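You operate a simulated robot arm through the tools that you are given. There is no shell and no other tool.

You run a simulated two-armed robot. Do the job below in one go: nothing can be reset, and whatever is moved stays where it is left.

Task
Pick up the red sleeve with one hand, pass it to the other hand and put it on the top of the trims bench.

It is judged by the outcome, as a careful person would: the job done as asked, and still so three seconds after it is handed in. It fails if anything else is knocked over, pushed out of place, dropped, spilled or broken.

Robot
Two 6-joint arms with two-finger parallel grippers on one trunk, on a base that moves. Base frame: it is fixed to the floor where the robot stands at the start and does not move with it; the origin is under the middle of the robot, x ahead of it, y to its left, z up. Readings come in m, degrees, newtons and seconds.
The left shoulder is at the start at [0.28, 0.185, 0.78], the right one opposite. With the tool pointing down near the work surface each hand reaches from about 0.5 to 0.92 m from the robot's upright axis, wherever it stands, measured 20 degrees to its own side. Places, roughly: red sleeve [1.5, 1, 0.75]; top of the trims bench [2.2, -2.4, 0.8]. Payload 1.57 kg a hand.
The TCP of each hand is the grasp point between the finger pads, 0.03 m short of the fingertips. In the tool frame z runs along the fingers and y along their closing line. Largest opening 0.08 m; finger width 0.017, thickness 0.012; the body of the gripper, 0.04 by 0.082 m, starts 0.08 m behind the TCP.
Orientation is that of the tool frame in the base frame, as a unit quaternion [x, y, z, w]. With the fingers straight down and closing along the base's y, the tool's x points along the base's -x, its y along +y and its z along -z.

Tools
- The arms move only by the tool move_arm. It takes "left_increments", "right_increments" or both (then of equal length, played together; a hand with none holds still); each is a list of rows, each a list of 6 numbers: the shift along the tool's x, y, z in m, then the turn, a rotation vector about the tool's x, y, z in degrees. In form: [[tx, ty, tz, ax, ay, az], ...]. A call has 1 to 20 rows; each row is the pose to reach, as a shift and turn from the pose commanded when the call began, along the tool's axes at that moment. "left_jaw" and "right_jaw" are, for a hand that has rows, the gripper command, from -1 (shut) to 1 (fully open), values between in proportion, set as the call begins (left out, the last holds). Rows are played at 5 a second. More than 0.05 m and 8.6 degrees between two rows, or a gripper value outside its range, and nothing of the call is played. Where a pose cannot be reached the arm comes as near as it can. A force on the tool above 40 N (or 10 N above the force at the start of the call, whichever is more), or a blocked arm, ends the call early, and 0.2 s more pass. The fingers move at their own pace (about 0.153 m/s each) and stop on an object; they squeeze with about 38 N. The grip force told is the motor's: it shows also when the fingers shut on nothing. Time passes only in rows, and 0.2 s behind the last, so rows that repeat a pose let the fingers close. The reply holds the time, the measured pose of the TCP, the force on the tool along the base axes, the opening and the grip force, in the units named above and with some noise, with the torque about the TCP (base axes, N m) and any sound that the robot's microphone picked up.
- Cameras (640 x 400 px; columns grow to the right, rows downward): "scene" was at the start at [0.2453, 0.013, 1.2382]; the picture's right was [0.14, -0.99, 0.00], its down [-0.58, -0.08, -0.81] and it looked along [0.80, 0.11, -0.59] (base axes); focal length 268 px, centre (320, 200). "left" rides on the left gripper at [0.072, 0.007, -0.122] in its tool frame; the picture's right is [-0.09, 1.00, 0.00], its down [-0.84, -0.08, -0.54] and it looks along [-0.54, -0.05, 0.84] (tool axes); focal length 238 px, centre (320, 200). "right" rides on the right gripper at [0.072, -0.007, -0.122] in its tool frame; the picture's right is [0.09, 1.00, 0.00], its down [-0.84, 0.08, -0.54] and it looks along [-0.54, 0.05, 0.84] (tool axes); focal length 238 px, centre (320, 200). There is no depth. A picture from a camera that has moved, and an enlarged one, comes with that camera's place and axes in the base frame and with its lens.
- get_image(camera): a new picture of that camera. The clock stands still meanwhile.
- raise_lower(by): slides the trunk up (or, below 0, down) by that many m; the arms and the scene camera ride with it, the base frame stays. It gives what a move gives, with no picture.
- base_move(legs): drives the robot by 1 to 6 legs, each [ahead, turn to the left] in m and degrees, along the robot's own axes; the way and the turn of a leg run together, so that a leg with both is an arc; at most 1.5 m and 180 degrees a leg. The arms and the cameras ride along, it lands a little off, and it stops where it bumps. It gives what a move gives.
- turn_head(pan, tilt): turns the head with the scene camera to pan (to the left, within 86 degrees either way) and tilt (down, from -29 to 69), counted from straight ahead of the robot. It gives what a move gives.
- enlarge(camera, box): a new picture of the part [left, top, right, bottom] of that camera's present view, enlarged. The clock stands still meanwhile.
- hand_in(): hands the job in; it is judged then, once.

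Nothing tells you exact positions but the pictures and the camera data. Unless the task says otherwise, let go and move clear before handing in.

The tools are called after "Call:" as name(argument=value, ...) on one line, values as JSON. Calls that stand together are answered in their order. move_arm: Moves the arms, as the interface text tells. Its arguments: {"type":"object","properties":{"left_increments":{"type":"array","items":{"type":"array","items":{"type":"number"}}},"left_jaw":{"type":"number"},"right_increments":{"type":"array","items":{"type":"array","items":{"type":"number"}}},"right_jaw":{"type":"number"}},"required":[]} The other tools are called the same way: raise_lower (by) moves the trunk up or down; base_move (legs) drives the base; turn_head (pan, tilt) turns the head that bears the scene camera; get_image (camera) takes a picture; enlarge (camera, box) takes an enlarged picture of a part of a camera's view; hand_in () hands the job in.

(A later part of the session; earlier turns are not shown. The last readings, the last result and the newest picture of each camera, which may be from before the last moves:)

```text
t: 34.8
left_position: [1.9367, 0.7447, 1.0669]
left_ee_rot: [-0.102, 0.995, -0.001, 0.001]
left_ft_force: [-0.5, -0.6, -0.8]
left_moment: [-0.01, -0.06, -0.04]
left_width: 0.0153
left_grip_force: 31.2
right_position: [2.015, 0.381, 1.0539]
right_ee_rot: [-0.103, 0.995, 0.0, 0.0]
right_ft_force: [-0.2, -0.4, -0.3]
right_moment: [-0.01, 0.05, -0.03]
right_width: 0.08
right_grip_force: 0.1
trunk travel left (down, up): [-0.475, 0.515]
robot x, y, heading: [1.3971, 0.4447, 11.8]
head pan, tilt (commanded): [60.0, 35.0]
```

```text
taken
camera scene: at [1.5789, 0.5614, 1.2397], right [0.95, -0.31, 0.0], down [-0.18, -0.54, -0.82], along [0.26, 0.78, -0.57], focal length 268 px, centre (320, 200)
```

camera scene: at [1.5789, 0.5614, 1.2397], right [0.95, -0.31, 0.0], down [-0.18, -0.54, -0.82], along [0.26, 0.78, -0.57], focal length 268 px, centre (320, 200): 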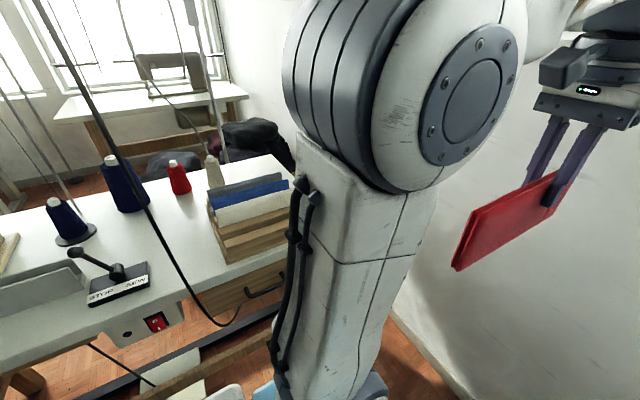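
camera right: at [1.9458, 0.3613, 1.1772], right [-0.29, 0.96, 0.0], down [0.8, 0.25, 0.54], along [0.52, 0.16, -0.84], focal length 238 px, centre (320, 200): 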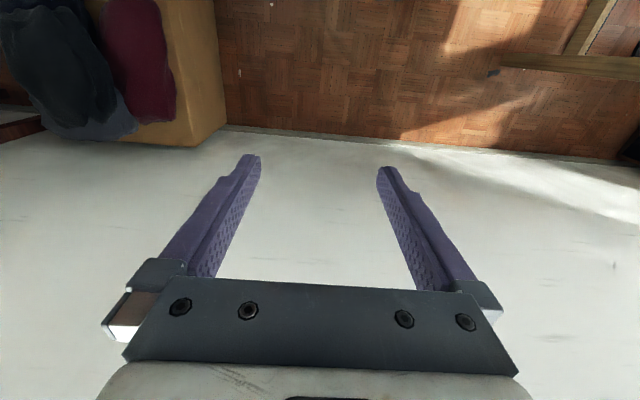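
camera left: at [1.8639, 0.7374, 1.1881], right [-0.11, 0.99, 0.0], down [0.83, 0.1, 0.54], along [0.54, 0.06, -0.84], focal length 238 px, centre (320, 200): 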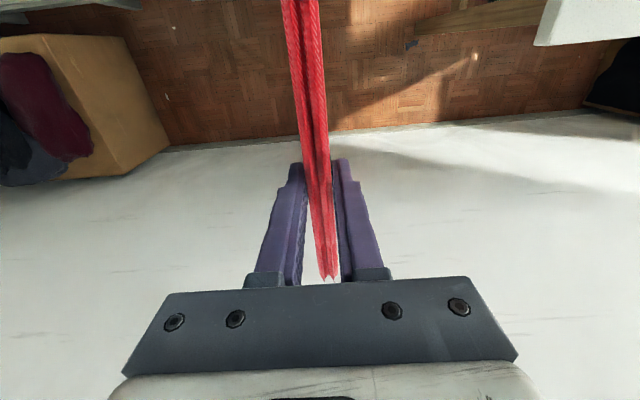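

The sleeve is clear of the rack and nothing else moved. I'll back away to the open floor for the hand-over.

Call:
base_move(legs=[[-0.9, 0]])

Call:
turn_head(pan=0, tilt=25)

Call:
get_image(camera="scene")

```text
t: 39.5
left_position: [1.0633, 0.5646, 1.0663]
left_ee_rot: [-0.103, 0.995, 0.0, 0.002]
left_ft_force: [0.1, 0.0, -1.8]
left_moment: [0.01, -0.05, 0.0]
left_width: 0.0151
left_grip_force: 31.3
right_position: [1.1437, 0.2009, 1.0554]
right_ee_rot: [-0.104, 0.995, 0.0, 0.0]
right_ft_force: [-0.2, -0.2, 1.1]
right_moment: [0.01, -0.01, -0.03]
right_width: 0.08
right_grip_force: 0.0
trunk travel left (down, up): [-0.475, 0.515]
robot x, y, heading: [0.5257, 0.2565, 12.1]
head pan, tilt (commanded): [60.0, 35.0]
```

```text
t: 40.8
left_position: [1.0629, 0.5654, 1.0666]
left_ee_rot: [-0.104, 0.995, 0.0, 0.001]
left_ft_force: [0.1, -0.3, -1.5]
left_moment: [-0.03, 0.0, 0.03]
left_width: 0.0152
left_grip_force: 30.9
right_position: [1.143, 0.2011, 1.0536]
right_ee_rot: [-0.103, 0.995, 0.0, 0.0]
right_ft_force: [0.5, 0.3, -0.1]
right_moment: [0.0, 0.03, 0.03]
right_width: 0.0802
right_grip_force: 0.1
trunk travel left (down, up): [-0.475, 0.515]
robot x, y, heading: [0.5251, 0.2592, 12.0]
head pan, tilt (commanded): [0.0, 25.0]
```

```text
taken
camera scene: at [0.7693, 0.3145, 1.2555], right [0.21, -0.98, 0.0], down [-0.41, -0.09, -0.91], along [0.89, 0.19, -0.42], focal length 268 px, centre (320, 200)
```

scene: 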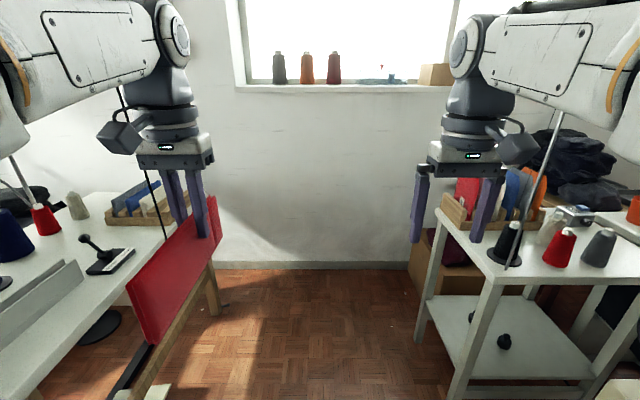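

I'm at about (0.53, 0.26) holding the sleeve in the left hand. I'll back up a little more for room, then yaw both hands by 90° so the sleeve's free end points toward the right hand.

Call:
base_move(legs=[[-0.3, 0]])

Call:
move_arm(left_increments=[[0, 0, 0, 0, 0, -8], [0, 0, 0, 0, 0, -16], [0, 0, 0, 0, 0, -24], [0, 0, 0, 0, 0, -32], [0, 0, 0, 0, 0, -40], [0, 0, 0, 0, 0, -48], [0, 0, 0, 0, 0, -56], [0, 0, 0, 0, 0, -64], [0, 0, 0, 0, 0, -72], [0, 0, 0, 0, 0, -80], [0, 0, 0, 0, 0, -85], [0, 0, 0, 0, 0, -90], [0, 0, 0, 0, 0, -90]], right_increments=[[0, 0, 0, 0, 0, -8], [0, 0, 0, 0, 0, -16], [0, 0, 0, 0, 0, -24], [0, 0, 0, 0, 0, -32], [0, 0, 0, 0, 0, -40], [0, 0, 0, 0, 0, -48], [0, 0, 0, 0, 0, -56], [0, 0, 0, 0, 0, -64], [0, 0, 0, 0, 0, -72], [0, 0, 0, 0, 0, -80], [0, 0, 0, 0, 0, -85], [0, 0, 0, 0, 0, -90], [0, 0, 0, 0, 0, -90]], left_jaw=-1, right_jaw=1)

Call:
get_image(camera="scene")

Call:
get_image(camera="right")

Call:
get_image(camera="left")

```text
t: 42.8
left_position: [0.769, 0.5038, 1.0668]
left_ee_rot: [-0.104, 0.995, -0.001, 0.001]
left_ft_force: [0.2, 0.8, 0.3]
left_moment: [0.02, -0.02, -0.02]
left_width: 0.0151
left_grip_force: 31.3
right_position: [0.8487, 0.139, 1.0557]
right_ee_rot: [-0.104, 0.995, -0.001, 0.0]
right_ft_force: [0.0, 0.4, 0.2]
right_moment: [-0.01, 0.01, 0.0]
right_width: 0.0801
right_grip_force: 0.1
trunk travel left (down, up): [-0.475, 0.515]
robot x, y, heading: [0.2297, 0.1977, 12.0]
head pan, tilt (commanded): [0.0, 25.0]
```

```text
t: 45.6
left_position: [0.7688, 0.5025, 1.0659]
left_ee_rot: [0.778, -0.629, 0.001, 0.0]
left_ft_force: [-0.2, 1.4, -0.4]
left_moment: [0.0, 0.0, -0.02]
left_width: 0.0149
left_grip_force: 31.1
right_position: [0.8484, 0.1391, 1.0553]
right_ee_rot: [0.778, -0.628, 0.0, 0.001]
right_ft_force: [0.0, 0.3, -0.6]
right_moment: [-0.04, 0.02, 0.01]
right_width: 0.0799
right_grip_force: 0.0
trunk travel left (down, up): [-0.475, 0.515]
robot x, y, heading: [0.2309, 0.1997, 12.0]
head pan, tilt (commanded): [0.0, 25.0]
```

```text
taken
camera scene: at [0.4748, 0.2523, 1.2555], right [0.21, -0.98, 0.0], down [-0.41, -0.09, -0.91], along [0.89, 0.19, -0.42], focal length 268 px, centre (320, 200)
```

scene: 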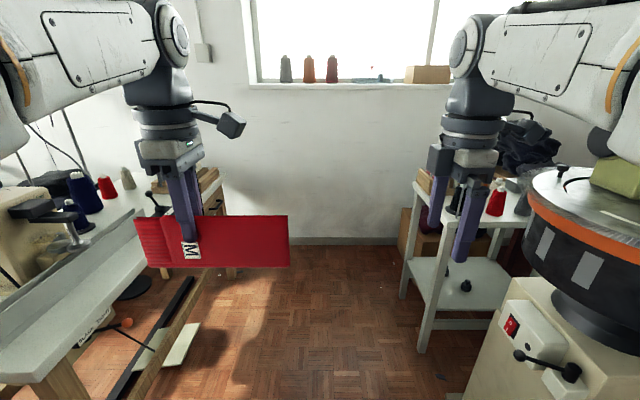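

```text
taken
camera right: at [0.8702, 0.071, 1.1773], right [-0.95, -0.3, 0.0], down [-0.25, 0.8, 0.54], along [-0.16, 0.52, -0.84], focal length 238 px, centre (320, 200)
```

right: 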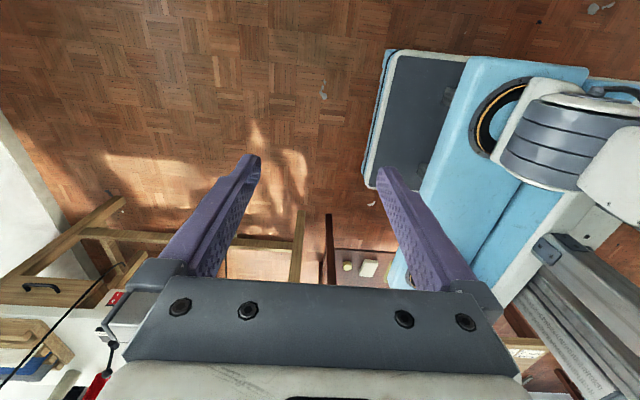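

```text
taken
camera left: at [0.7765, 0.4312, 1.1883], right [-0.99, -0.12, 0.0], down [-0.1, 0.83, 0.54], along [-0.06, 0.54, -0.84], focal length 238 px, centre (320, 200)
```

left: 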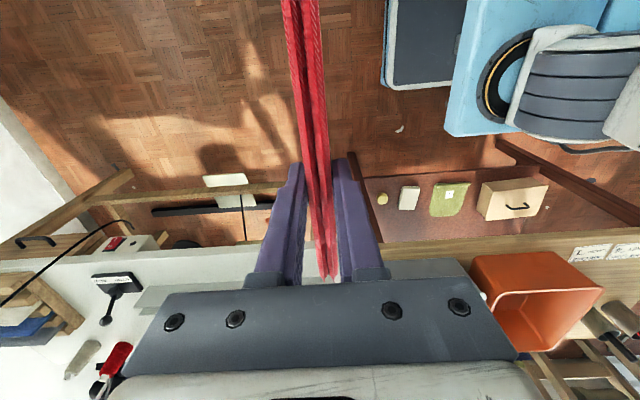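

Both hands are yawed, and the sleeve's free end points to my right. I'll tilt the right hand 45° so its fingers point down-left toward that free end.

Call:
move_arm(right_increments=[[0, 0, 0, 0, -7.5, 0], [0, 0, 0, 0, -15, 0], [0, 0, 0, 0, -22.5, 0], [0, 0, 0, 0, -30, 0], [0, 0, 0, 0, -37.5, 0], [0, 0, 0, 0, -45, 0], [0, 0, 0, 0, -45, 0]], right_jaw=1)

Call:
get_image(camera="scene")

Call:
get_image(camera="right")

```text
t: 47.2
left_position: [0.7683, 0.5024, 1.0652]
left_ee_rot: [0.777, -0.629, 0.001, -0.001]
left_ft_force: [-0.1, 0.1, -0.5]
left_moment: [0.04, -0.01, 0.0]
left_width: 0.0152
left_grip_force: 31.1
right_position: [0.8491, 0.1394, 1.0544]
right_ee_rot: [0.718, -0.581, -0.297, -0.241]
right_ft_force: [-0.1, 0.2, -0.2]
right_moment: [-0.02, -0.04, 0.04]
right_width: 0.0801
right_grip_force: 0.1
trunk travel left (down, up): [-0.475, 0.515]
robot x, y, heading: [0.2311, 0.1969, 12.1]
head pan, tilt (commanded): [0.0, 25.0]
```

```text
taken
camera scene: at [0.4748, 0.2523, 1.2555], right [0.21, -0.98, 0.0], down [-0.41, -0.09, -0.91], along [0.89, 0.19, -0.42], focal length 268 px, centre (320, 200)
```

scene: 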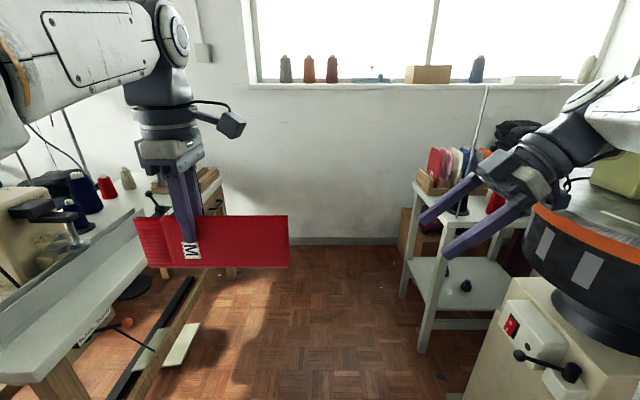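

```text
taken
camera right: at [0.8835, 0.0071, 1.0901], right [-0.96, -0.27, -0.07], down [-0.12, 0.19, 0.98], along [-0.25, 0.94, -0.21], focal length 238 px, centre (320, 200)
```

right: 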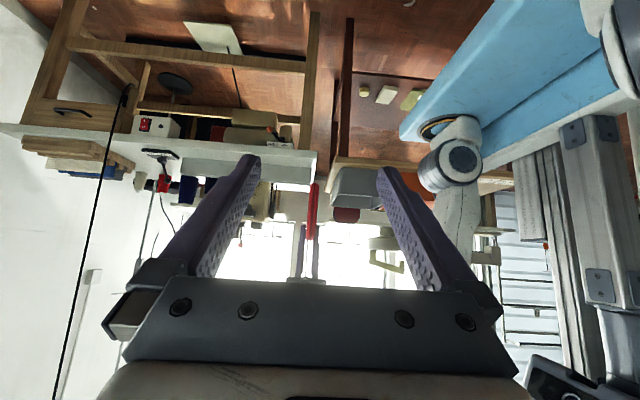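

The right fingers line up with the sleeve's plane: the right camera sees it edge-on between the jaws. I'll move to a pre-grasp position about 6 cm short.

Call:
move_arm(right_increments=[[-0.028, 0.001, 0.024, 0, 0, 0], [-0.057, 0.002, 0.048, 0, 0, 0], [-0.085, 0.003, 0.072, 0, 0, 0], [-0.114, 0.004, 0.096, 0, 0, 0], [-0.142, 0.0045, 0.12, 0, 0, 0], [-0.17, 0.0045, 0.144, 0, 0, 0], [-0.17, 0.0045, 0.144, 0, 0, 0]], right_jaw=1)

Call:
get_image(camera="scene")

Call:
get_image(camera="right")

Call:
get_image(camera="left")

```text
t: 48.8
left_position: [0.7682, 0.503, 1.067]
left_ee_rot: [0.777, -0.63, 0.001, 0.0]
left_ft_force: [0.2, -0.3, -0.6]
left_moment: [0.0, -0.02, 0.01]
left_width: 0.0156
left_grip_force: 31.3
right_position: [0.7987, 0.356, 1.0738]
right_ee_rot: [0.718, -0.582, -0.297, -0.241]
right_ft_force: [0.6, -0.6, 0.6]
right_moment: [-0.01, -0.01, 0.04]
right_width: 0.0801
right_grip_force: 0.1
trunk travel left (down, up): [-0.475, 0.515]
robot x, y, heading: [0.2278, 0.2017, 11.9]
head pan, tilt (commanded): [0.0, 25.0]
```

```text
taken
camera scene: at [0.4748, 0.2523, 1.2555], right [0.21, -0.98, 0.0], down [-0.41, -0.09, -0.91], along [0.89, 0.19, -0.42], focal length 268 px, centre (320, 200)
```

scene: 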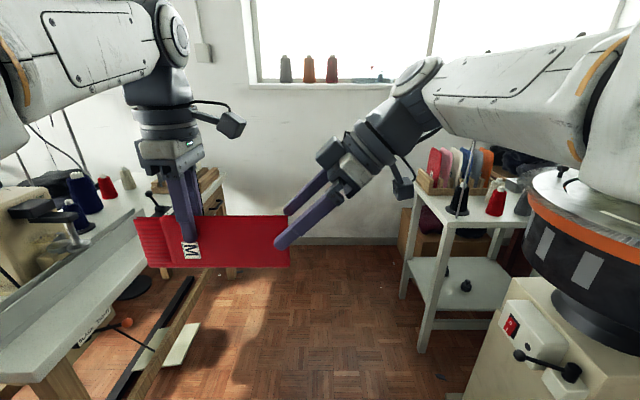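

```text
taken
camera right: at [0.833, 0.2232, 1.1088], right [-0.96, -0.27, -0.07], down [-0.12, 0.19, 0.97], along [-0.25, 0.94, -0.21], focal length 238 px, centre (320, 200)
```

right: 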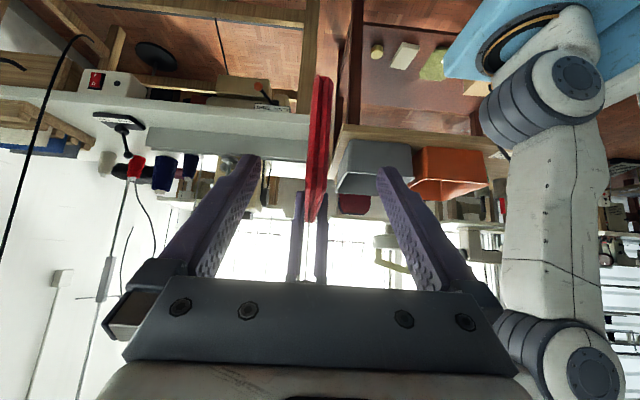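

```text
taken
camera left: at [0.7764, 0.4312, 1.1883], right [-0.99, -0.12, 0.0], down [-0.1, 0.84, 0.54], along [-0.06, 0.54, -0.84], focal length 238 px, centre (320, 200)
```

left: 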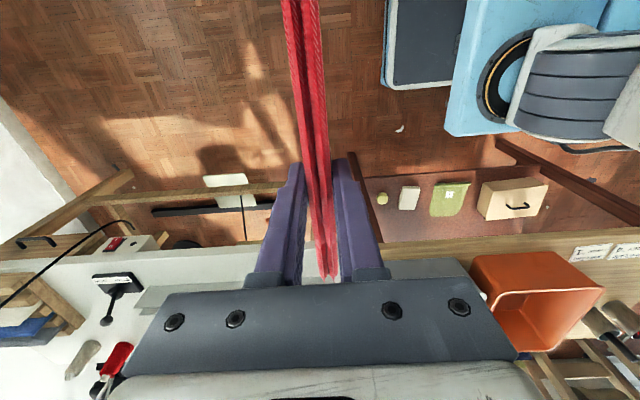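

The sleeve's edge sits centred between the right fingers. I'll advance 6 cm along the finger direction and check before closing.

Call:
move_arm(right_increments=[[0, 0, 0.015, 0, 0, 0], [0, 0, 0.03, 0, 0, 0], [0, 0, 0.045, 0, 0, 0], [0, 0, 0.06, 0, 0, 0], [0, 0, 0.06, 0, 0, 0]], right_jaw=1)

Call:
get_image(camera="right")

Call:
enlarge(camera="scene", box=[120, 100, 440, 300])

```text
t: 50.0
left_position: [0.7697, 0.5036, 1.0657]
left_ee_rot: [0.777, -0.629, 0.001, 0.0]
left_ft_force: [0.1, 0.0, -0.3]
left_moment: [-0.01, -0.02, -0.02]
left_width: 0.0154
left_grip_force: 31.2
right_position: [0.7901, 0.3959, 1.031]
right_ee_rot: [0.718, -0.582, -0.297, -0.241]
right_ft_force: [0.5, -0.5, -0.2]
right_moment: [-0.01, 0.01, 0.01]
right_width: 0.0801
right_grip_force: 0.1
trunk travel left (down, up): [-0.475, 0.515]
robot x, y, heading: [0.2298, 0.1977, 12.1]
head pan, tilt (commanded): [0.0, 25.0]
```

```text
taken
camera right: at [0.8241, 0.2646, 1.0665], right [-0.96, -0.27, -0.07], down [-0.12, 0.19, 0.97], along [-0.25, 0.94, -0.21], focal length 238 px, centre (320, 200)
```

right: 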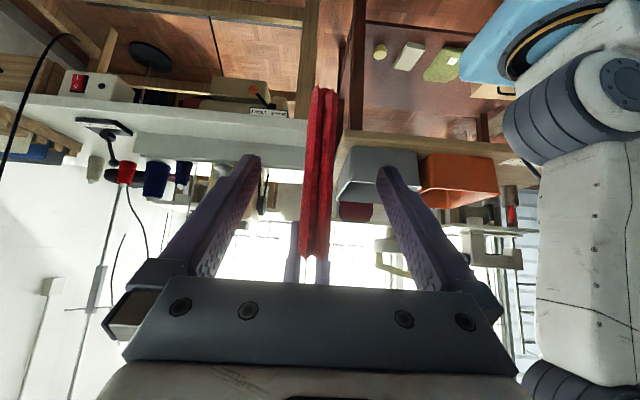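

```text
2.00 times, centred on (280, 200) of scene
camera zoom: at [0.4748, 0.2524, 1.2555], right [0.21, -0.98, 0.0], down [-0.41, -0.09, -0.91], along [0.89, 0.19, -0.42], focal length 537 px, centre (400, 200)
```

zoom: 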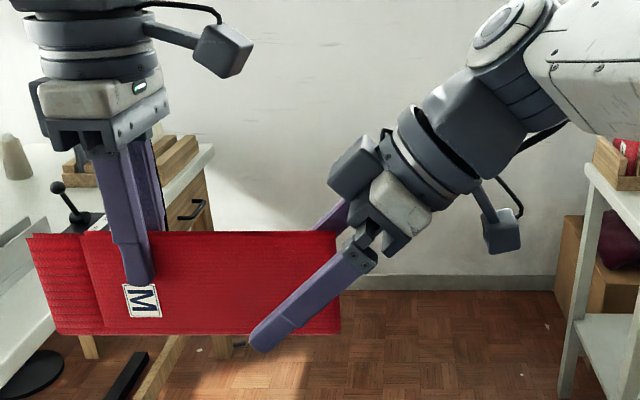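

The right fingers straddle the free end well inside its edges. I'm closing the right hand.

Call:
move_arm(right_increments=[[0, 0, 0, 0, 0, 0], [0, 0, 0, 0, 0, 0], [0, 0, 0, 0, 0, 0], [0, 0, 0, 0, 0, 0], [0, 0, 0, 0, 0, 0]], right_jaw=-1)

Call:
get_image(camera="right")

Call:
enlarge(camera="scene", box=[120, 100, 440, 300])

```text
t: 51.2
left_position: [0.7695, 0.5029, 1.0673]
left_ee_rot: [0.777, -0.63, 0.0, 0.001]
left_ft_force: [-7.9, -3.0, 2.1]
left_moment: [-0.2, 0.36, -0.25]
left_width: 0.0153
left_grip_force: 31.6
right_position: [0.7896, 0.3964, 1.0309]
right_ee_rot: [0.717, -0.582, -0.297, -0.242]
right_ft_force: [8.1, 3.7, -1.9]
right_moment: [-0.15, -0.18, -0.59]
right_width: 0.0155
right_grip_force: 31.2
trunk travel left (down, up): [-0.475, 0.515]
robot x, y, heading: [0.2275, 0.1942, 12.0]
head pan, tilt (commanded): [0.0, 25.0]
```

```text
taken
camera right: at [0.8243, 0.2644, 1.0666], right [-0.96, -0.27, -0.07], down [-0.12, 0.19, 0.97], along [-0.25, 0.94, -0.21], focal length 238 px, centre (320, 200)
```

right: 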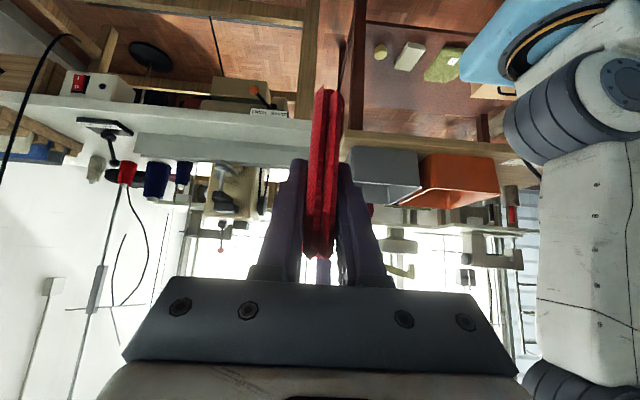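

```text
2.00 times, centred on (280, 200) of scene
camera zoom: at [0.4748, 0.2524, 1.2555], right [0.21, -0.98, 0.0], down [-0.41, -0.09, -0.91], along [0.89, 0.19, -0.42], focal length 537 px, centre (400, 200)
```

zoom: 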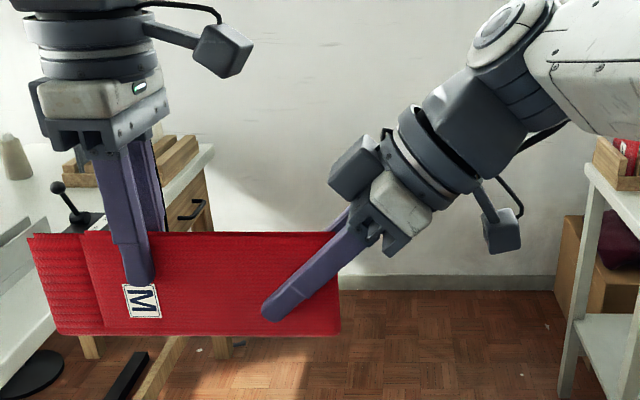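

Both hands grip the sleeve at 15 mm. Now I'll open the left hand and lift it clear upward.

Call:
move_arm(left_increments=[[0, 0, 0, 0, 0, 0], [0, 0, 0, 0, 0, 0], [0, 0, 0, 0, 0, 0]], left_jaw=0.2)

Call:
enlarge(camera="scene", box=[120, 100, 440, 300])

```text
t: 52.0
left_position: [0.7693, 0.5026, 1.0661]
left_ee_rot: [0.777, -0.629, 0.001, 0.001]
left_ft_force: [0.6, -0.5, 0.4]
left_moment: [-0.02, 0.01, -0.01]
left_width: 0.0478
left_grip_force: 0.1
right_position: [0.7896, 0.3964, 1.0306]
right_ee_rot: [0.718, -0.581, -0.298, -0.242]
right_ft_force: [0.4, -0.1, 0.7]
right_moment: [-0.03, -0.01, 0.02]
right_width: 0.0154
right_grip_force: 30.9
trunk travel left (down, up): [-0.475, 0.515]
robot x, y, heading: [0.2305, 0.2004, 12.1]
head pan, tilt (commanded): [0.0, 25.0]
```

```text
2.00 times, centred on (280, 200) of scene
camera zoom: at [0.4748, 0.2524, 1.2555], right [0.21, -0.98, 0.0], down [-0.41, -0.09, -0.91], along [0.89, 0.19, -0.42], focal length 537 px, centre (400, 200)
```

zoom: 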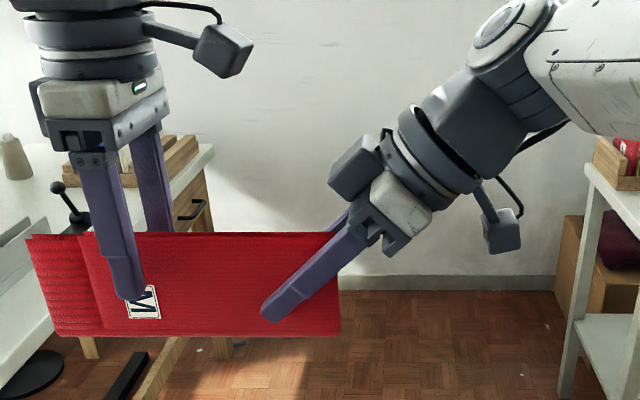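

The right hand holds the sleeve alone. I'll lift the left hand out and return it to its neutral yaw.

Call:
move_arm(left_increments=[[0, 0, -0.025, 0, 0, 0], [0, 0, -0.05, 0, 0, 0], [0, 0, -0.075, 0, 0, 0], [0, 0, -0.1, 0, 0, 0], [0, 0, -0.12, 0, 0, 0]], left_jaw=0.2)

Call:
move_arm(left_increments=[[-0.02, 0, 0, 0, 0, 8], [-0.03, 0, 0, 0, 0, 16], [-0.03, 0, 0, 0, 0, 24], [-0.03, 0, 0, 0, 0, 32], [-0.03, 0, 0, 0, 0, 40], [-0.03, 0, 0, 0, 0, 48], [-0.03, 0, 0, 0, 0, 56], [-0.03, 0, 0, 0, 0, 64], [-0.03, 0, 0, 0, 0, 72], [-0.03, 0, 0, 0, 0, 80], [-0.03, 0, 0, 0, 0, 88], [-0.03, 0, 0, 0, 0, 90]], left_jaw=0.2)

Call:
get_image(camera="scene")

```text
t: 53.2
left_position: [0.7613, 0.5024, 1.1376]
left_ee_rot: [0.777, -0.629, 0.002, -0.001]
left_ft_force: [-0.4, -0.4, 0.1]
left_moment: [-0.03, 0.03, 0.0]
left_width: 0.0477
left_grip_force: 0.0
left hand out of reach, approached as far as the arm can: row 3, 4, 5
right_position: [0.7905, 0.3961, 1.0308]
right_ee_rot: [0.718, -0.581, -0.298, -0.241]
right_ft_force: [0.1, 0.0, 0.4]
right_moment: [-0.06, 0.01, 0.02]
right_width: 0.0156
right_grip_force: 30.9
trunk travel left (down, up): [-0.475, 0.515]
robot x, y, heading: [0.23, 0.2001, 12.0]
head pan, tilt (commanded): [0.0, 25.0]
```

```text
t: 55.8
left_position: [0.7566, 0.5312, 1.1369]
left_ee_rot: [-0.103, 0.995, -0.001, 0.001]
left_ft_force: [0.9, -0.6, 0.8]
left_moment: [0.0, -0.03, 0.01]
left_width: 0.0479
left_grip_force: 0.2
right_position: [0.7904, 0.3965, 1.0316]
right_ee_rot: [0.718, -0.582, -0.296, -0.241]
right_ft_force: [1.1, -0.6, 0.6]
right_moment: [-0.07, 0.0, 0.01]
right_width: 0.0155
right_grip_force: 31.7
trunk travel left (down, up): [-0.475, 0.515]
robot x, y, heading: [0.2266, 0.2022, 12.2]
head pan, tilt (commanded): [0.0, 25.0]
```

```text
taken
camera scene: at [0.4748, 0.2524, 1.2555], right [0.21, -0.98, 0.0], down [-0.41, -0.09, -0.91], along [0.89, 0.19, -0.42], focal length 268 px, centre (320, 200)
```

scene: 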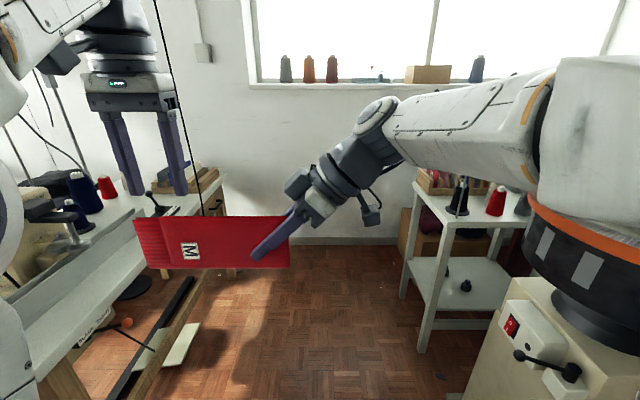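

The hand-over worked: the right hand has the sleeve and the left is clear. Now I'll look to the right to find the trims bench and a route to it.

Call:
turn_head(pan=-50, tilt=15)

Call:
get_image(camera="scene")

Call:
turn_head(pan=-85, tilt=20)

Call:
get_image(camera="scene")

```text
t: 57.0
left_position: [0.7562, 0.5307, 1.1368]
left_ee_rot: [-0.104, 0.995, 0.0, 0.001]
left_ft_force: [-0.5, 1.0, 0.2]
left_moment: [0.01, 0.0, 0.02]
left_width: 0.048
left_grip_force: 0.1
right_position: [0.7895, 0.3957, 1.0303]
right_ee_rot: [0.718, -0.581, -0.298, -0.241]
right_ft_force: [0.4, 0.4, -0.3]
right_moment: [-0.07, -0.04, 0.02]
right_width: 0.0154
right_grip_force: 31.4
trunk travel left (down, up): [-0.475, 0.515]
robot x, y, heading: [0.2313, 0.1987, 11.8]
head pan, tilt (commanded): [-50.0, 15.0]
```

```text
taken
camera scene: at [0.4583, 0.1758, 1.2717], right [-0.61, -0.79, 0.0], down [-0.2, 0.16, -0.97], along [0.76, -0.59, -0.26], focal length 268 px, centre (320, 200)
```

scene: 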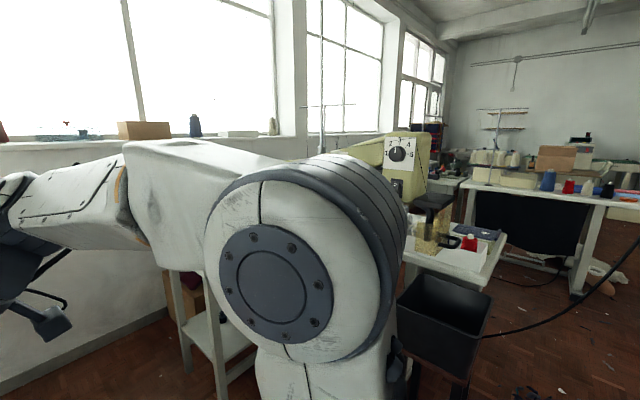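

```text
t: 58.0
left_position: [0.7555, 0.5312, 1.1379]
left_ee_rot: [-0.105, 0.995, 0.0, 0.001]
left_ft_force: [-0.1, -0.4, -0.1]
left_moment: [-0.01, -0.01, 0.02]
left_width: 0.0479
left_grip_force: 0.0
right_position: [0.7894, 0.3961, 1.0299]
right_ee_rot: [0.718, -0.582, -0.297, -0.241]
right_ft_force: [0.3, 0.2, 0.1]
right_moment: [-0.03, -0.03, 0.01]
right_width: 0.0155
right_grip_force: 31.4
trunk travel left (down, up): [-0.475, 0.515]
robot x, y, heading: [0.2292, 0.1973, 12.2]
head pan, tilt (commanded): [-85.0, 20.0]
```

```text
taken
camera scene: at [0.412, 0.1442, 1.2636], right [-0.96, -0.29, 0.0], down [-0.1, 0.33, -0.94], along [0.28, -0.9, -0.34], focal length 268 px, centre (320, 200)
```

scene: 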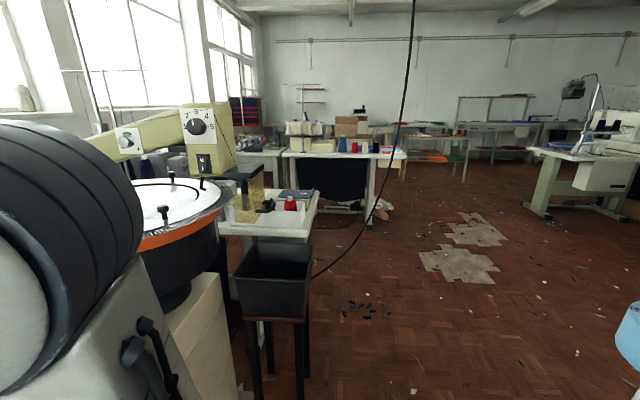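

I need a clearer view of the far corner near (2.2, −2.4).

Call:
enlarge(camera="scene", box=[190, 90, 430, 240])

Call:
turn_head(pan=-65, tilt=15)

Call:
enlarge(camera="scene", box=[240, 90, 480, 240])

```text
2.67 times, centred on (310, 165) of scene
camera zoom: at [0.412, 0.1442, 1.2636], right [-0.96, -0.29, 0.0], down [-0.1, 0.33, -0.94], along [0.28, -0.9, -0.34], focal length 716 px, centre (347, 293)
```

zoom: 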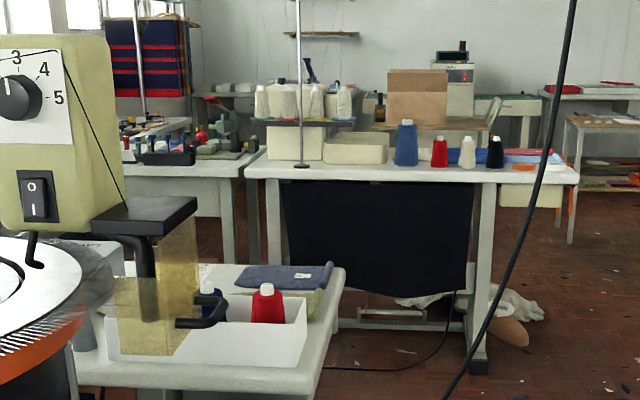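

```text
t: 58.8
left_position: [0.7576, 0.5316, 1.1369]
left_ee_rot: [-0.104, 0.995, 0.0, 0.001]
left_ft_force: [-0.1, 0.8, -0.2]
left_moment: [0.02, -0.06, 0.0]
left_width: 0.0477
left_grip_force: 0.0
right_position: [0.7898, 0.3959, 1.0314]
right_ee_rot: [0.718, -0.582, -0.297, -0.24]
right_ft_force: [0.4, 0.2, -0.2]
right_moment: [0.0, -0.03, 0.0]
right_width: 0.0155
right_grip_force: 31.1
trunk travel left (down, up): [-0.475, 0.515]
robot x, y, heading: [0.2323, 0.1982, 12.2]
head pan, tilt (commanded): [-65.0, 15.0]
```

```text
2.67 times, centred on (360, 165) of scene
camera zoom: at [0.4409, 0.1586, 1.2717], right [-0.8, -0.6, 0.0], down [-0.16, 0.21, -0.97], along [0.58, -0.77, -0.26], focal length 716 px, centre (213, 293)
```

zoom: 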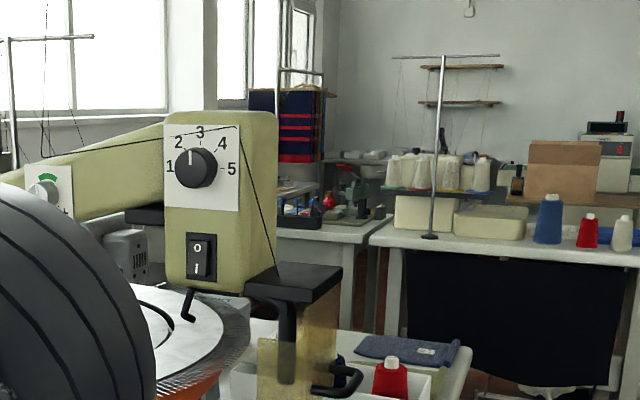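

The trims bench appears to be the corner bench at about (1.7–2.4, −2.2 to −2.8). A cable hangs near (0.44, −0.89) beside the white table, so I'll go wide around it. I'll turn right first and look along the route.

Call:
base_move(legs=[[0, -118]])

Call:
turn_head(pan=0, tilt=30)

Call:
get_image(camera="scene")

Call:
turn_head(pan=45, tilt=20)

Call:
get_image(camera="scene")

```text
t: 64.2
left_position: [0.2717, -0.4224, 1.1371]
left_ee_rot: [0.8, 0.6, -0.001, 0.0]
left_ft_force: [-0.3, -1.1, -0.5]
left_moment: [0.01, 0.02, -0.02]
left_width: 0.048
left_grip_force: 0.1
right_position: [0.1378, -0.3873, 1.0316]
right_ee_rot: [0.131, 0.915, -0.054, 0.378]
right_ft_force: [0.1, -0.4, -0.7]
right_moment: [-0.01, 0.05, 0.03]
right_width: 0.0153
right_grip_force: 31.2
trunk travel left (down, up): [-0.475, 0.515]
robot x, y, heading: [0.2302, 0.2, -106.2]
head pan, tilt (commanded): [-65.0, 15.0]
```

```text
t: 65.5
left_position: [0.2718, -0.4218, 1.137]
left_ee_rot: [0.8, 0.6, -0.001, 0.0]
left_ft_force: [0.0, -0.2, -0.6]
left_moment: [-0.01, -0.03, -0.02]
left_width: 0.0481
left_grip_force: 0.0
right_position: [0.1378, -0.3874, 1.0305]
right_ee_rot: [0.131, 0.914, -0.055, 0.379]
right_ft_force: [-0.2, -0.9, 1.1]
right_moment: [0.01, 0.05, -0.03]
right_width: 0.0151
right_grip_force: 31.3
trunk travel left (down, up): [-0.475, 0.515]
robot x, y, heading: [0.2291, 0.1976, -106.5]
head pan, tilt (commanded): [0.0, 30.0]
```

```text
taken
camera scene: at [0.1578, -0.0406, 1.2475], right [-0.96, 0.28, 0.0], down [0.14, 0.48, -0.87], along [-0.24, -0.83, -0.5], focal length 268 px, centre (320, 200)
```

scene: 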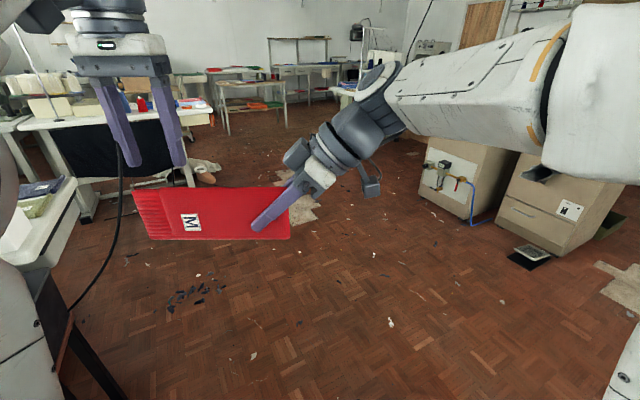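

```text
t: 66.6
left_position: [0.2724, -0.4213, 1.1365]
left_ee_rot: [0.8, 0.599, -0.001, -0.001]
left_ft_force: [0.9, -0.3, 0.5]
left_moment: [0.0, 0.03, 0.01]
left_width: 0.0481
left_grip_force: 0.1
right_position: [0.1386, -0.3885, 1.031]
right_ee_rot: [0.13, 0.915, -0.054, 0.379]
right_ft_force: [0.5, -0.6, 0.0]
right_moment: [0.02, 0.06, 0.03]
right_width: 0.0153
right_grip_force: 31.3
trunk travel left (down, up): [-0.475, 0.515]
robot x, y, heading: [0.2299, 0.1981, -106.1]
head pan, tilt (commanded): [45.0, 20.0]
```

```text
taken
camera scene: at [0.2279, -0.0355, 1.2636], right [-0.88, -0.48, 0.0], down [-0.16, 0.3, -0.94], along [0.45, -0.82, -0.34], focal length 268 px, centre (320, 200)
```

scene: 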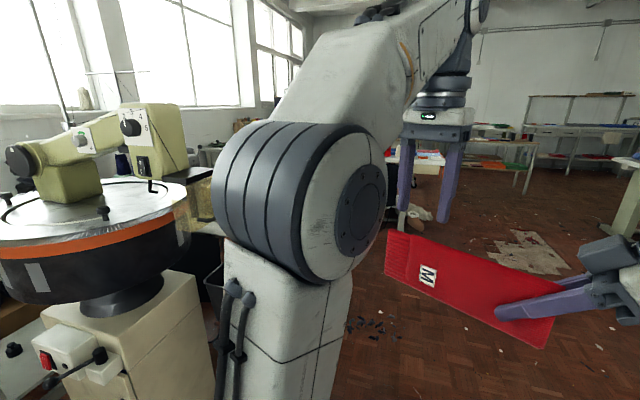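

The floor ahead is open. The cable hangs to the left near (0.45, −0.9) and the beige cabinets are far to the right. I'll angle away from the cable, then swing left toward the aisle.

Call:
base_move(legs=[[0, -14], [1.1, 0], [0, 60]])

Call:
turn_head(pan=0, tilt=28)

Call:
get_image(camera="scene")

Call:
turn_head(pan=40, tilt=28)

Call:
get_image(camera="scene")

```text
t: 75.8
left_position: [0.1674, -1.1434, 1.1377]
left_ee_rot: [0.494, 0.869, -0.002, 0.0]
left_ft_force: [-0.8, -0.3, 0.3]
left_moment: [0.02, 0.01, -0.01]
left_width: 0.0479
left_grip_force: 0.1
right_position: [0.0514, -1.2176, 1.0303]
right_ee_rot: [-0.246, 0.891, 0.102, 0.368]
right_ft_force: [0.5, 0.7, 0.5]
right_moment: [-0.05, 0.03, 0.01]
right_width: 0.0155
right_grip_force: 31.4
trunk travel left (down, up): [-0.475, 0.515]
robot x, y, heading: [-0.3157, -0.7533, -59.1]
head pan, tilt (commanded): [45.0, 20.0]
```

```text
t: 76.9
left_position: [0.167, -1.143, 1.1365]
left_ee_rot: [0.495, 0.869, -0.001, 0.001]
left_ft_force: [1.3, 0.1, 0.0]
left_moment: [0.0, 0.0, -0.01]
left_width: 0.0479
left_grip_force: 0.0
right_position: [0.0516, -1.2181, 1.031]
right_ee_rot: [-0.245, 0.891, 0.102, 0.369]
right_ft_force: [0.7, -0.3, -0.5]
right_moment: [-0.01, 0.03, 0.0]
right_width: 0.0156
right_grip_force: 31.2
trunk travel left (down, up): [-0.475, 0.515]
robot x, y, heading: [-0.3154, -0.7537, -59.1]
head pan, tilt (commanded): [0.0, 28.0]
```

```text
taken
camera scene: at [-0.189, -0.9664, 1.2507], right [-0.86, -0.51, 0.0], down [-0.24, 0.4, -0.88], along [0.45, -0.76, -0.47], focal length 268 px, centre (320, 200)
```

scene: 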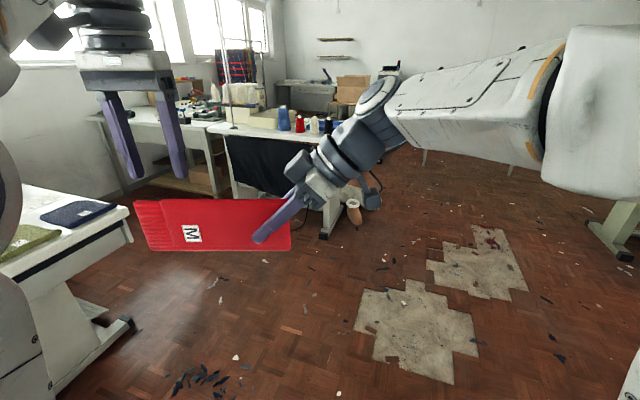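

```text
t: 78.0
left_position: [0.1669, -1.1425, 1.1365]
left_ee_rot: [0.495, 0.869, -0.001, 0.0]
left_ft_force: [-0.7, 0.5, -0.6]
left_moment: [0.01, 0.02, -0.01]
left_width: 0.048
left_grip_force: 0.0
right_position: [0.0505, -1.2177, 1.0313]
right_ee_rot: [-0.245, 0.891, 0.101, 0.369]
right_ft_force: [-0.3, 0.2, 0.1]
right_moment: [-0.04, 0.04, -0.01]
right_width: 0.0153
right_grip_force: 30.5
trunk travel left (down, up): [-0.475, 0.515]
robot x, y, heading: [-0.3138, -0.7515, -59.1]
head pan, tilt (commanded): [40.0, 28.0]
```

```text
taken
camera scene: at [-0.1497, -0.9181, 1.2507], right [-0.33, -0.94, 0.0], down [-0.44, 0.15, -0.88], along [0.83, -0.29, -0.47], focal length 268 px, centre (320, 200)
```

scene: 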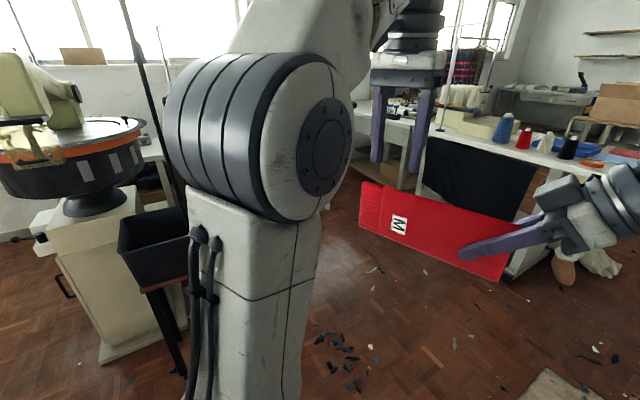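

The aisle toward the trims bench is visible. I'll enlarge the bench to see what's on its top.

Call:
turn_head(pan=10, tilt=20)

Call:
enlarge(camera="scene", box=[100, 70, 340, 220])

Call:
get_image(camera="scene")

```text
t: 78.9
left_position: [0.167, -1.1432, 1.136]
left_ee_rot: [0.494, 0.869, -0.001, 0.001]
left_ft_force: [0.5, -0.2, -0.2]
left_moment: [0.01, 0.04, -0.01]
left_width: 0.0481
left_grip_force: 0.0
right_position: [0.0514, -1.2184, 1.0303]
right_ee_rot: [-0.245, 0.891, 0.102, 0.369]
right_ft_force: [0.2, 0.2, -0.1]
right_moment: [0.0, 0.06, 0.01]
right_width: 0.0153
right_grip_force: 31.0
trunk travel left (down, up): [-0.475, 0.515]
robot x, y, heading: [-0.3146, -0.7527, -59.0]
head pan, tilt (commanded): [10.0, 20.0]
```

```text
2.67 times, centred on (220, 145) of scene
camera zoom: at [-0.1749, -0.9585, 1.2636], right [-0.76, -0.65, 0.0], down [-0.22, 0.26, -0.94], along [0.62, -0.71, -0.34], focal length 716 px, centre (587, 347)
```

zoom: 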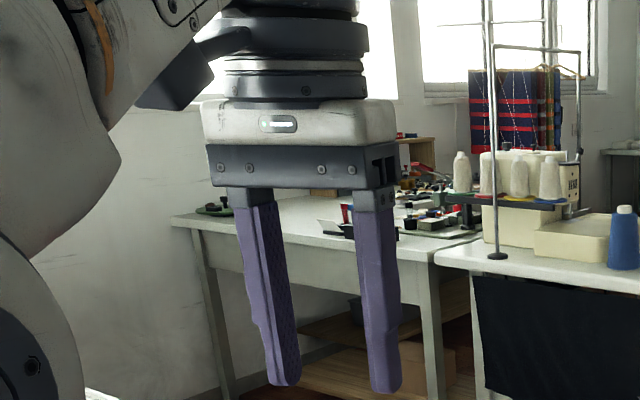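

```text
taken
camera scene: at [-0.1749, -0.9585, 1.2636], right [-0.76, -0.65, 0.0], down [-0.22, 0.26, -0.94], along [0.62, -0.71, -0.34], focal length 268 px, centre (320, 200)
```

scene: 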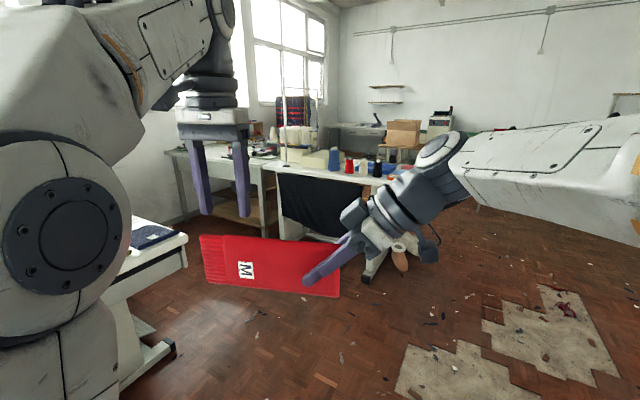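

I'll drive forward, then make a gentle left arc into the middle of the aisle between the white table and the knit table.

Call:
base_move(legs=[[0.85, 0], [0.9, 70]])

Call:
turn_head(pan=-15, tilt=25)

Call:
get_image(camera="scene")

Call:
get_image(camera="left")

```text
t: 87.8
left_position: [1.4307, -1.512, 1.1368]
left_ee_rot: [-0.092, 0.996, -0.001, 0.001]
left_ft_force: [0.4, -0.1, -0.9]
left_moment: [0.03, -0.03, -0.01]
left_width: 0.0479
left_grip_force: 0.1
right_position: [1.4599, -1.6472, 1.0324]
right_ee_rot: [0.711, -0.59, -0.294, -0.245]
right_ft_force: [0.9, 0.0, 0.1]
right_moment: [-0.06, -0.05, 0.01]
right_width: 0.0156
right_grip_force: 31.3
trunk travel left (down, up): [-0.475, 0.515]
robot x, y, heading: [0.8953, -1.8342, 10.4]
head pan, tilt (commanded): [10.0, 20.0]
cut short: leg 2
```

```text
t: 88.7
left_position: [1.4305, -1.5117, 1.137]
left_ee_rot: [-0.093, 0.996, -0.001, 0.001]
left_ft_force: [0.6, -0.5, 0.2]
left_moment: [0.0, -0.06, -0.01]
left_width: 0.048
left_grip_force: 0.0
right_position: [1.4597, -1.6462, 1.0313]
right_ee_rot: [0.711, -0.59, -0.294, -0.244]
right_ft_force: [-0.1, 0.6, 0.9]
right_moment: [-0.02, 0.01, -0.01]
right_width: 0.0155
right_grip_force: 30.8
trunk travel left (down, up): [-0.475, 0.515]
robot x, y, heading: [0.8935, -1.8312, 10.7]
head pan, tilt (commanded): [-15.0, 25.0]
```

```text
taken
camera scene: at [1.1438, -1.8088, 1.2555], right [-0.08, -1.0, 0.0], down [-0.42, 0.03, -0.91], along [0.9, -0.07, -0.42], focal length 268 px, centre (320, 200)
```

scene: 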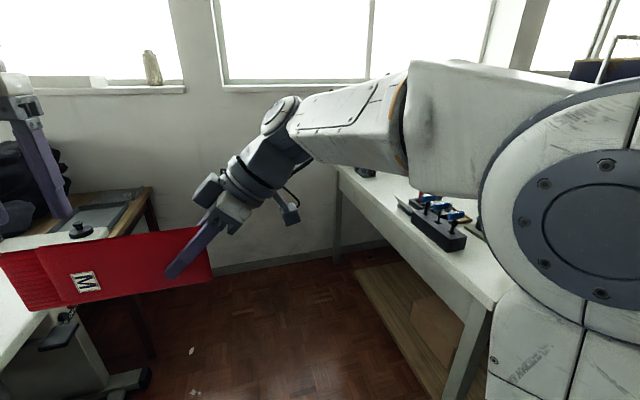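

```text
taken
camera left: at [1.3568, -1.5186, 1.2585], right [-0.09, 1.0, 0.0], down [0.84, 0.08, 0.54], along [0.54, 0.05, -0.84], focal length 238 px, centre (320, 200)
```

left: 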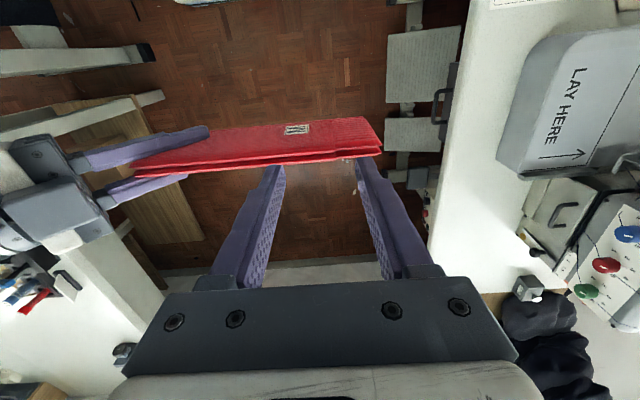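

The arc was cut short right at its end, so I may be touching something. I'll look around on both sides before moving.

Call:
turn_head(pan=-80, tilt=45)

Call:
get_image(camera="scene")

Call:
turn_head(pan=80, tilt=45)

Call:
get_image(camera="scene")

Call:
turn_head(pan=40, tilt=50)

Call:
get_image(camera="scene")

Call:
get_image(camera="right")

```text
t: 90.0
left_position: [1.431, -1.5129, 1.1363]
left_ee_rot: [-0.093, 0.996, 0.0, 0.002]
left_ft_force: [0.7, -0.6, -0.9]
left_moment: [-0.04, -0.01, -0.01]
left_width: 0.048
left_grip_force: 0.1
right_position: [1.4593, -1.6478, 1.0307]
right_ee_rot: [0.711, -0.59, -0.294, -0.244]
right_ft_force: [-1.0, -0.2, 0.2]
right_moment: [-0.03, 0.02, -0.02]
right_width: 0.0158
right_grip_force: 31.6
trunk travel left (down, up): [-0.475, 0.515]
robot x, y, heading: [0.8943, -1.8313, 10.4]
head pan, tilt (commanded): [-80.0, 45.0]
```

```text
taken
camera scene: at [1.0805, -1.8779, 1.2249], right [-0.94, -0.35, 0.0], down [-0.25, 0.66, -0.71], along [0.25, -0.66, -0.71], focal length 268 px, centre (320, 200)
```

scene: 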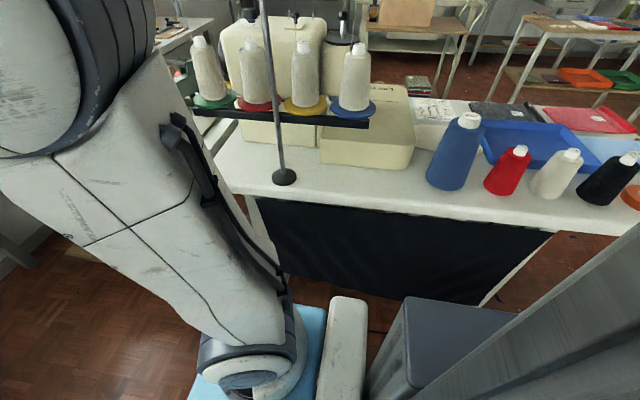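

```text
t: 92.5
left_position: [1.4303, -1.5114, 1.1354]
left_ee_rot: [-0.092, 0.996, -0.001, 0.001]
left_ft_force: [0.0, 0.4, -0.1]
left_moment: [0.0, 0.03, -0.02]
left_width: 0.0481
left_grip_force: 0.1
right_position: [1.4607, -1.6467, 1.0304]
right_ee_rot: [0.711, -0.591, -0.294, -0.244]
right_ft_force: [0.9, -0.2, 0.1]
right_moment: [0.0, 0.02, -0.03]
right_width: 0.0156
right_grip_force: 31.4
trunk travel left (down, up): [-0.475, 0.515]
robot x, y, heading: [0.8977, -1.8316, 10.6]
head pan, tilt (commanded): [80.0, 45.0]
```

```text
taken
camera scene: at [1.0512, -1.7204, 1.2249], right [1.0, 0.01, 0.0], down [0.01, -0.71, -0.71], along [-0.01, 0.71, -0.71], focal length 268 px, centre (320, 200)
```

scene: 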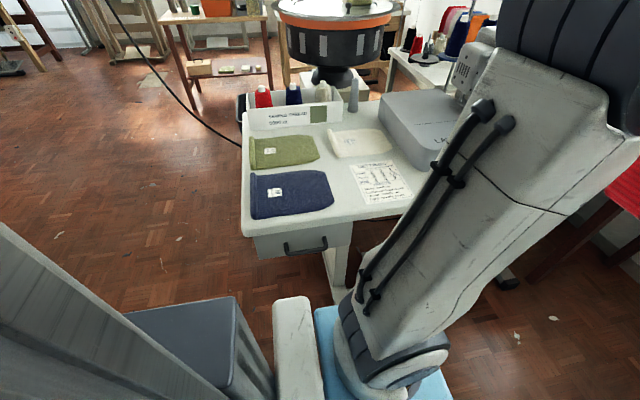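

```text
t: 93.6
left_position: [1.43, -1.5126, 1.1358]
left_ee_rot: [-0.092, 0.996, 0.0, 0.0]
left_ft_force: [-0.2, -0.1, -0.6]
left_moment: [0.01, -0.01, 0.04]
left_width: 0.048
left_grip_force: 0.0
right_position: [1.4611, -1.6463, 1.031]
right_ee_rot: [0.711, -0.59, -0.294, -0.244]
right_ft_force: [0.8, -0.5, -0.7]
right_moment: [-0.05, -0.03, 0.0]
right_width: 0.0153
right_grip_force: 31.5
trunk travel left (down, up): [-0.475, 0.515]
robot x, y, heading: [0.8986, -1.834, 10.4]
head pan, tilt (commanded): [40.0, 50.0]
```

```text
taken
camera scene: at [1.1008, -1.7422, 1.218], right [0.77, -0.64, 0.0], down [-0.49, -0.59, -0.64], along [0.41, 0.5, -0.77], focal length 268 px, centre (320, 200)
```

scene: 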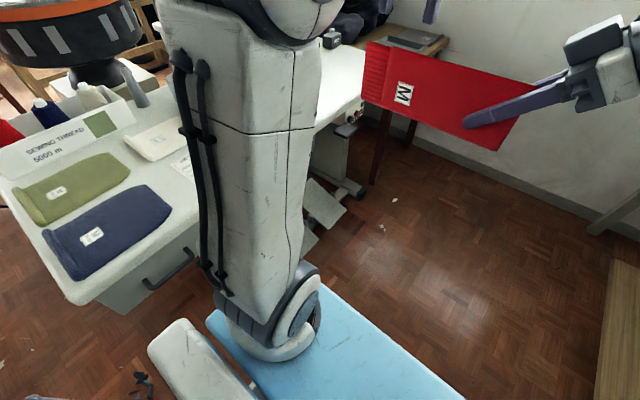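

```text
taken
camera right: at [1.4918, -1.7799, 1.0666], right [-0.97, -0.25, -0.07], down [-0.11, 0.19, 0.97], along [-0.23, 0.95, -0.21], focal length 238 px, centre (320, 200)
```

right: 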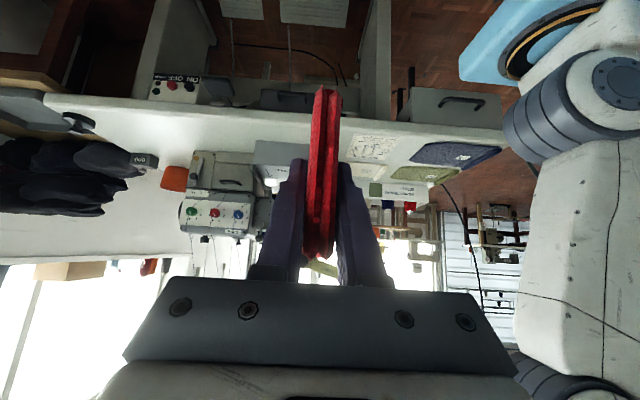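

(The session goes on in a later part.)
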